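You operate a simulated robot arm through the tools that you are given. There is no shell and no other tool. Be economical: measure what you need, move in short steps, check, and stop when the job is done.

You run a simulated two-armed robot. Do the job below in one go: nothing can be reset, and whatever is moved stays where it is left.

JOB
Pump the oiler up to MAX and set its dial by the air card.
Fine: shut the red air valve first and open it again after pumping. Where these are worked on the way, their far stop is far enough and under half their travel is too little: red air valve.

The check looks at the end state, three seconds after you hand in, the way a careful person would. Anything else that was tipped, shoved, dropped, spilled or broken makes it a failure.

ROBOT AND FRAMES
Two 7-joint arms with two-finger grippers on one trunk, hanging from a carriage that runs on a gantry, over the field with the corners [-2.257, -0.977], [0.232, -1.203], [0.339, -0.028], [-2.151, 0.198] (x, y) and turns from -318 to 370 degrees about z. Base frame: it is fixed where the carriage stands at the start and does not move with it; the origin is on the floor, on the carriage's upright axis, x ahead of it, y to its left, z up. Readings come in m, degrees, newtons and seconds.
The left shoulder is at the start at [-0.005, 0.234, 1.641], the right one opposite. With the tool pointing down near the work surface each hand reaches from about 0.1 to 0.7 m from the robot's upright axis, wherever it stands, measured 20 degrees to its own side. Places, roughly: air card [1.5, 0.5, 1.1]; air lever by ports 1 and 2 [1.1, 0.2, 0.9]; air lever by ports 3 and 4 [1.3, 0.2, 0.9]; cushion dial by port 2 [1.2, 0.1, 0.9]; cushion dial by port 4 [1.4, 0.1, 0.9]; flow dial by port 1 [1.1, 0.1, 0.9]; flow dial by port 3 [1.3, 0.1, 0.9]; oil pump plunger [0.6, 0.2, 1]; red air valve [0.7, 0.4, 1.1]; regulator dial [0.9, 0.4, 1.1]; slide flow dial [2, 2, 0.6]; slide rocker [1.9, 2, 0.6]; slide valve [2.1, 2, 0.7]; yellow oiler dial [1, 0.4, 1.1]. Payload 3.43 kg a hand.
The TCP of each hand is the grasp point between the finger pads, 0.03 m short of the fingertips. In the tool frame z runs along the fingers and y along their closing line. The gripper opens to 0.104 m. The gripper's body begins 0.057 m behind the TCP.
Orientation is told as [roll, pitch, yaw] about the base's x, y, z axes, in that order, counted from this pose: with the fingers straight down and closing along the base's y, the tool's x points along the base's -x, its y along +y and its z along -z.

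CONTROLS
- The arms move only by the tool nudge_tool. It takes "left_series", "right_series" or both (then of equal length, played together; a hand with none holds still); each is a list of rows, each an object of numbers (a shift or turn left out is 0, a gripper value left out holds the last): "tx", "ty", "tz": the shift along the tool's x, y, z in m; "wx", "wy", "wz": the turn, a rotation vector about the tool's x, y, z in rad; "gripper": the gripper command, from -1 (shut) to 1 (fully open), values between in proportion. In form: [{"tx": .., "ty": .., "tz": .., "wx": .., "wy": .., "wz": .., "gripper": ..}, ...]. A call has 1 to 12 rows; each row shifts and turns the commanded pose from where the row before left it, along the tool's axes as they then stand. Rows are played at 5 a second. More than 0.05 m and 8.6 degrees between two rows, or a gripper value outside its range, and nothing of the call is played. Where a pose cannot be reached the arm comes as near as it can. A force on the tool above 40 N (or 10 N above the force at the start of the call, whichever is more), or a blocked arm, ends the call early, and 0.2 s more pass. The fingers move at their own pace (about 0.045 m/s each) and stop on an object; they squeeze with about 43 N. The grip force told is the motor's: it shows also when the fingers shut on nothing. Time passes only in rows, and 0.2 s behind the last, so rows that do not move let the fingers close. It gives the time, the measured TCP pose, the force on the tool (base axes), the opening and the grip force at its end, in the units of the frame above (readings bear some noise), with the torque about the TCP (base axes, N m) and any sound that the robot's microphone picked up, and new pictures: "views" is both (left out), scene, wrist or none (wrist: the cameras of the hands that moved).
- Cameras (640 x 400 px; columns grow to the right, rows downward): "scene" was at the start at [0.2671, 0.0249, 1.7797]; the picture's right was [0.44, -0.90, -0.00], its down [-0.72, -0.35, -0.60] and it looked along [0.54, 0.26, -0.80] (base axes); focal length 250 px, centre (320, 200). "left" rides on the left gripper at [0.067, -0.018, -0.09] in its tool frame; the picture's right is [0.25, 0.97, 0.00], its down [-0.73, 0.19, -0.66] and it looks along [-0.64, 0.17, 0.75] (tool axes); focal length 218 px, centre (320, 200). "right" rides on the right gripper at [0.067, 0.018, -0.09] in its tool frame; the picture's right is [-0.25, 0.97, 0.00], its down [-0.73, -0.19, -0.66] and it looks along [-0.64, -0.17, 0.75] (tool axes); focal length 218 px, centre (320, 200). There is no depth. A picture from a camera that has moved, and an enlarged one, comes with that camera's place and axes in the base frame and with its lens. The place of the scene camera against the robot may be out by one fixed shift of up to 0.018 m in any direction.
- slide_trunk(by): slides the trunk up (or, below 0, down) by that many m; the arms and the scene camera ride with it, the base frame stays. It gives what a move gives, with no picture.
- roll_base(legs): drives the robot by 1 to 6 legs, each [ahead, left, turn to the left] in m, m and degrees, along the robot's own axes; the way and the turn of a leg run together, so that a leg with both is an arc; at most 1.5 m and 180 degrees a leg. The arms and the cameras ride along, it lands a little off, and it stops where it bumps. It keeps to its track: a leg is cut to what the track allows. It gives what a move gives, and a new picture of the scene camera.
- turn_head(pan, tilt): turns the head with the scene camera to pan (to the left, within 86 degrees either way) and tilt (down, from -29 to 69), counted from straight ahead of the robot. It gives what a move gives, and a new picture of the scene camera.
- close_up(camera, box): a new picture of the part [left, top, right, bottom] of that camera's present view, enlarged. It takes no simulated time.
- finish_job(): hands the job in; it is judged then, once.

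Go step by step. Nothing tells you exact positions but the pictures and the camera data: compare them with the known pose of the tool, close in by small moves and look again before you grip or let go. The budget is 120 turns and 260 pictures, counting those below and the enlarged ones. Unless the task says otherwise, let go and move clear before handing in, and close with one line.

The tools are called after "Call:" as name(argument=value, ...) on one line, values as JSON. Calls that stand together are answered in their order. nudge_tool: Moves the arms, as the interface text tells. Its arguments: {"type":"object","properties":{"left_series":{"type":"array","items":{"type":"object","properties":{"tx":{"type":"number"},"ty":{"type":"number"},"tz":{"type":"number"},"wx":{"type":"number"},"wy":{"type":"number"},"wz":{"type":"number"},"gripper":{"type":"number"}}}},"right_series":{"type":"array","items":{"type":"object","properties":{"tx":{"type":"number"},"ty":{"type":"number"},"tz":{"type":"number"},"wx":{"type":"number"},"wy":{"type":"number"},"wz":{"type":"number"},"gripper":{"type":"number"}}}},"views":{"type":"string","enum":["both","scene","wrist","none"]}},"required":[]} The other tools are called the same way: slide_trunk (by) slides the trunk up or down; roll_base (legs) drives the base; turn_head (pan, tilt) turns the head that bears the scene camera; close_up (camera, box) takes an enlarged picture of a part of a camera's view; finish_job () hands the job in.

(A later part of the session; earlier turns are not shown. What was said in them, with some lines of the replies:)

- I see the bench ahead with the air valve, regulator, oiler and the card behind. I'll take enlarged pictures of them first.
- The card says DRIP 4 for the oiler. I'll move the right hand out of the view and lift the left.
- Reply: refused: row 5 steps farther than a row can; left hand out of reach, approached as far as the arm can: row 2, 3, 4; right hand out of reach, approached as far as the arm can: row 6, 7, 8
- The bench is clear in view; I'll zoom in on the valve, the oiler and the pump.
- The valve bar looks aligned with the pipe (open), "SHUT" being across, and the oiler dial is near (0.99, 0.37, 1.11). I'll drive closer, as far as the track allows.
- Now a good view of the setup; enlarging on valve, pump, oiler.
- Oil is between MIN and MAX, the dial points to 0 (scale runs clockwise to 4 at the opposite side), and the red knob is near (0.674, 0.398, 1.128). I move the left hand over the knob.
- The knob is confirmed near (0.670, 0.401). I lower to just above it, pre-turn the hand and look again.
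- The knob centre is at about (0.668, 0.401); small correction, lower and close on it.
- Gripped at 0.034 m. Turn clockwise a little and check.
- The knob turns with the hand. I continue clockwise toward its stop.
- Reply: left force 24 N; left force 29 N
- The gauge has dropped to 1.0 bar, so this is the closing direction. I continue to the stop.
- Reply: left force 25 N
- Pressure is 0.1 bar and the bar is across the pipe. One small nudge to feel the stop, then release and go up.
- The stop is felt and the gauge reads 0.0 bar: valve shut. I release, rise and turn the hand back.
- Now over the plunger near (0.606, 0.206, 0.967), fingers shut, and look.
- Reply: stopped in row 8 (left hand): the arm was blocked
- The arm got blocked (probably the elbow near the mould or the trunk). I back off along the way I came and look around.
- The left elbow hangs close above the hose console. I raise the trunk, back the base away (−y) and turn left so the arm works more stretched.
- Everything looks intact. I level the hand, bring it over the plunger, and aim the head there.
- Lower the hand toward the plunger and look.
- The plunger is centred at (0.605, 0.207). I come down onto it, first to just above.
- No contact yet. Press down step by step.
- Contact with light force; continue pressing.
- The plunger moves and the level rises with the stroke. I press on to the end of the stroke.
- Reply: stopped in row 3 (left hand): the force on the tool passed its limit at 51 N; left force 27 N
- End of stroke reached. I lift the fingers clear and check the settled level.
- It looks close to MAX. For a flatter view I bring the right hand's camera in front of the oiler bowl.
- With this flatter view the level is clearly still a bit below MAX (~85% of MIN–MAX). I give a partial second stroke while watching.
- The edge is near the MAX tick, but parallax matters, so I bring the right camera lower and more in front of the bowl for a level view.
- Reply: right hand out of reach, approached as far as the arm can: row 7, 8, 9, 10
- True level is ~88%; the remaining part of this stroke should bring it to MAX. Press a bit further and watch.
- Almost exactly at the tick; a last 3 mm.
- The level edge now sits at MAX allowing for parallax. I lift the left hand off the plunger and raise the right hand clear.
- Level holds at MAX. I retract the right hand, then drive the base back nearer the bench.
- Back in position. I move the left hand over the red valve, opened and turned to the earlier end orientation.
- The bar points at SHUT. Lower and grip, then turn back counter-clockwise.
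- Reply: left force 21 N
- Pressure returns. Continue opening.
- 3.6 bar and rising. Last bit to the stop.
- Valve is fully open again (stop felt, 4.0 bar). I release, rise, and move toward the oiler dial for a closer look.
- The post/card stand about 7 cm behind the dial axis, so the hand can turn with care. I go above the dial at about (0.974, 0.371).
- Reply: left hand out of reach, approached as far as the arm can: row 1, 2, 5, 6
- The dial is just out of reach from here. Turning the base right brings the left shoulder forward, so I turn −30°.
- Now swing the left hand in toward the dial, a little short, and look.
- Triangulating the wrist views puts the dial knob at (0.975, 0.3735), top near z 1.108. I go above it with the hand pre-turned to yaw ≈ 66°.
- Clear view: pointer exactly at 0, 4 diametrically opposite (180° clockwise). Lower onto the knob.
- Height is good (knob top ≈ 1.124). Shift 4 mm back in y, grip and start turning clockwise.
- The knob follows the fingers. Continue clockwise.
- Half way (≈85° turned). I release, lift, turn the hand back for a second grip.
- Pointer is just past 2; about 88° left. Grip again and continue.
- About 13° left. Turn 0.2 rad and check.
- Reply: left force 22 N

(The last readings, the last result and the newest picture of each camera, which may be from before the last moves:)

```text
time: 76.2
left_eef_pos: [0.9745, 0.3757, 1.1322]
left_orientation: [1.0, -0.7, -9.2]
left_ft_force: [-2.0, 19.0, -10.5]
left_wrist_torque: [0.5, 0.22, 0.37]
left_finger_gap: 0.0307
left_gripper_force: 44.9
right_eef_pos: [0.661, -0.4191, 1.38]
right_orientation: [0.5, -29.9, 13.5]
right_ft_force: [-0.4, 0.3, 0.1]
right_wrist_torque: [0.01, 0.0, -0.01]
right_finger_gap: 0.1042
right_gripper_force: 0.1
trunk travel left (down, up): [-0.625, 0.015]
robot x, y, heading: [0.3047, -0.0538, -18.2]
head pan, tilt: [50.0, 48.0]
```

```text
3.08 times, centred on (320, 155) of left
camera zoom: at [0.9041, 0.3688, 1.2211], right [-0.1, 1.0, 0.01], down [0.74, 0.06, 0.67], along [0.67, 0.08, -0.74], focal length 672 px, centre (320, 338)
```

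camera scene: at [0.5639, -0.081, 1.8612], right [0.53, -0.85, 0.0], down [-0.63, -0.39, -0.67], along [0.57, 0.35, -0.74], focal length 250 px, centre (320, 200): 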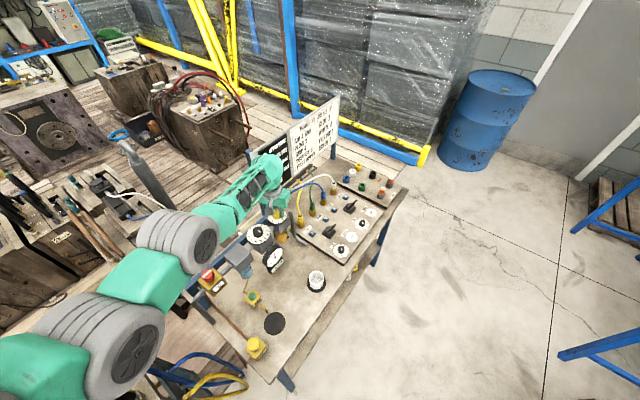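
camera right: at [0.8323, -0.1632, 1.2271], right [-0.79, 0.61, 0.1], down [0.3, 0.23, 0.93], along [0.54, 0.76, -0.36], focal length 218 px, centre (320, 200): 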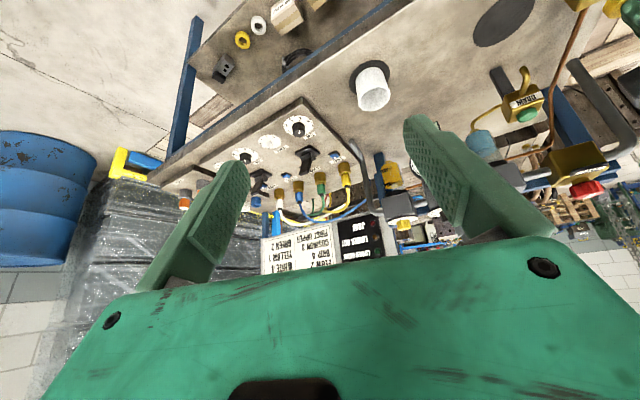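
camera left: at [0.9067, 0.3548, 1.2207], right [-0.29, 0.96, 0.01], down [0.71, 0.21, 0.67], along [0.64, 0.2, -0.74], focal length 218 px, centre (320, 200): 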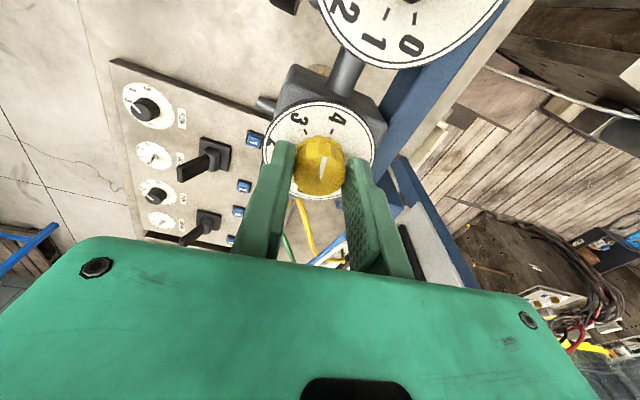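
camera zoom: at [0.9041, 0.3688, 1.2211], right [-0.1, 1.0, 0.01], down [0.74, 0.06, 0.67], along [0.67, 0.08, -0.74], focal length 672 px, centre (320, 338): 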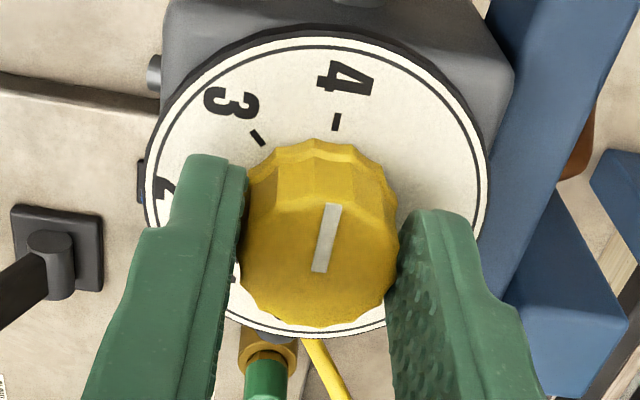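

A stop torque is felt and the pointer lines up with 4. Release, rise and verify.

Call:
nudge_tool(left_series=[{"gripper": 0.1}, {}, {"tz": -0.03}, {"tz": -0.04}, {"wz": -0.14}, {"wz": -0.14}, {"wz": -0.14}, {"wz": -0.14}, {"wz": -0.14}, {"wz": -0.14}], views="none")

Call:
close_up(camera="left", box=[220, 60, 420, 190])

Call:
close_up(camera="scene", box=[190, 190, 310, 300])

```text
time: 78.3
left_eef_pos: [0.9763, 0.3725, 1.2025]
left_orientation: [0.0, -1.3, 39.3]
left_ft_force: [0.5, -0.8, 0.2]
left_wrist_torque: [-0.02, 0.04, -0.01]
left_finger_gap: 0.0574
left_gripper_force: 0.1
right_eef_pos: [0.6609, -0.4213, 1.3799]
right_orientation: [0.3, -30.0, 13.6]
right_ft_force: [0.5, -0.1, 0.4]
right_wrist_torque: [-0.01, -0.01, -0.01]
right_finger_gap: 0.1044
right_gripper_force: 0.1
trunk travel left (down, up): [-0.625, 0.015]
robot x, y, heading: [0.3064, -0.0571, -18.3]
head pan, tilt: [50.0, 48.0]
```

```text
3.08 times, centred on (320, 125) of left
camera zoom: at [0.9326, 0.3163, 1.2915], right [-0.81, 0.59, -0.01], down [0.43, 0.6, 0.67], along [0.4, 0.54, -0.74], focal length 672 px, centre (320, 431)
```

zoom: 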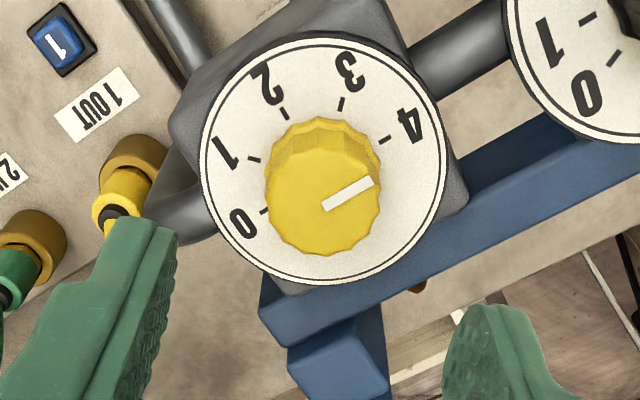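

```text
3.64 times, centred on (250, 245) of scene
camera zoom: at [0.5642, -0.0815, 1.8614], right [0.53, -0.85, 0.0], down [-0.63, -0.39, -0.67], along [0.57, 0.35, -0.74], focal length 907 px, centre (574, 36)
```

zoom: 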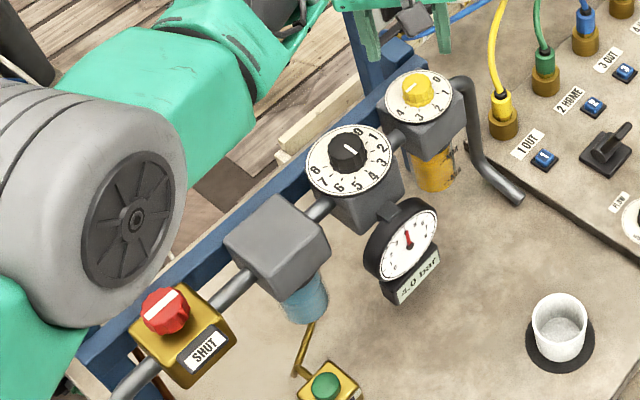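

Dial is on 4, valve bar along the pipe, gauge 4.0 bar. I withdraw the left hand up and out over the front, then re-check the oil level.

Call:
nudge_tool(left_series=[{"tz": -0.04}, {"tx": 0.0214, "ty": -0.0378}, {"tx": 0.0214, "ty": -0.0378}, {"tx": 0.0214, "ty": -0.0378}, {"tx": 0.0214, "ty": -0.0378}, {"tx": 0.0214, "ty": -0.0378}, {"tx": 0.0214, "ty": -0.0378}, {"tx": 0.0214, "ty": -0.0378}], views="scene")

Call:
close_up(camera="left", box=[160, 0, 480, 200])

```text
time: 80.2
left_eef_pos: [1.0256, 0.0707, 1.2387]
left_orientation: [-0.1, -1.2, 39.0]
left_ft_force: [1.2, -0.3, 0.4]
left_wrist_torque: [-0.01, -0.01, -0.01]
left_finger_gap: 0.0574
left_gripper_force: 0.1
right_eef_pos: [0.6613, -0.4214, 1.381]
right_orientation: [0.3, -29.9, 13.7]
right_ft_force: [-0.2, 0.3, -0.8]
right_wrist_torque: [-0.03, -0.02, 0.03]
right_finger_gap: 0.1037
right_gripper_force: 0.1
trunk travel left (down, up): [-0.625, 0.015]
robot x, y, heading: [0.3077, -0.0545, -18.1]
head pan, tilt: [50.0, 48.0]
camera scene: at [0.5642, -0.0815, 1.8614], right [0.53, -0.85, 0.0], down [-0.63, -0.39, -0.67], along [0.57, 0.35, -0.74], focal length 250 px, centre (320, 200)
```

scene: 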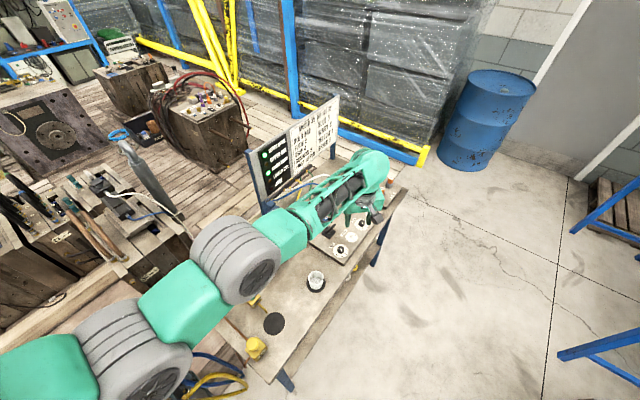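

```text
2.00 times, centred on (320, 100) of left
camera zoom: at [0.9817, 0.0159, 1.3274], right [-0.81, 0.59, -0.01], down [0.43, 0.6, 0.67], along [0.4, 0.54, -0.74], focal length 436 px, centre (320, 400)
```

zoom: 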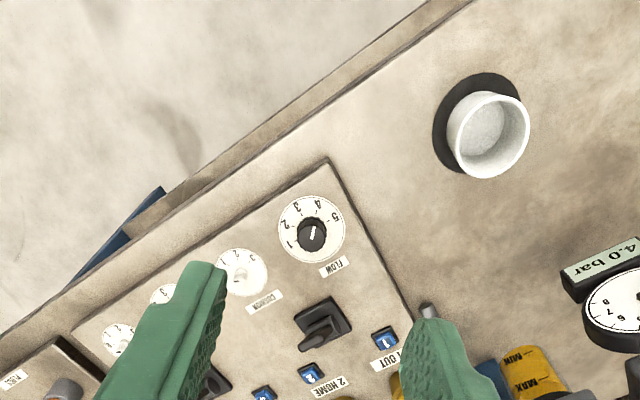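

Call:
close_up(camera="left", box=[413, 176, 433, 196])

Call:
close_up(camera="left", box=[390, 140, 490, 240])

```text
16.00 times, centred on (423, 186) of left
camera zoom: at [0.9817, 0.0159, 1.3274], right [-0.81, 0.59, -0.01], down [0.43, 0.6, 0.67], along [0.4, 0.54, -0.74], focal length 3492 px, centre (-1328, 424)
```

zoom: 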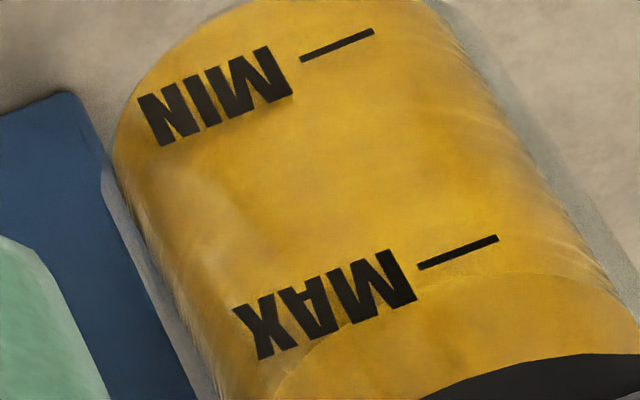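

```text
4.00 times, centred on (440, 190) of left
camera zoom: at [0.9817, 0.0159, 1.3274], right [-0.81, 0.59, -0.01], down [0.43, 0.6, 0.67], along [0.4, 0.54, -0.74], focal length 873 px, centre (-160, 240)
```

zoom: 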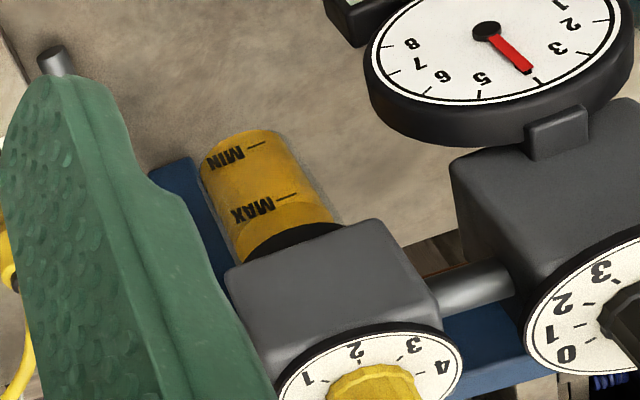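

The oil stands at MAX, the dial is on 4, the red valve is open again at 4.0 bar, and both hands are clear. Handing in.

Call:
finish_job()

```text
The job is handed in.
```

I shut the red air valve to its stop, pumped the oiler to MAX, and opened the valve fully again (4.0 bar). The oiler dial is on 4, as the card says (DRIP 4). I read the level from angled camera views, so it could be a few percent off the MAX line. The left arm was blocked once on the way to the plunger and I backed it off; I saw nothing moved or damaged.
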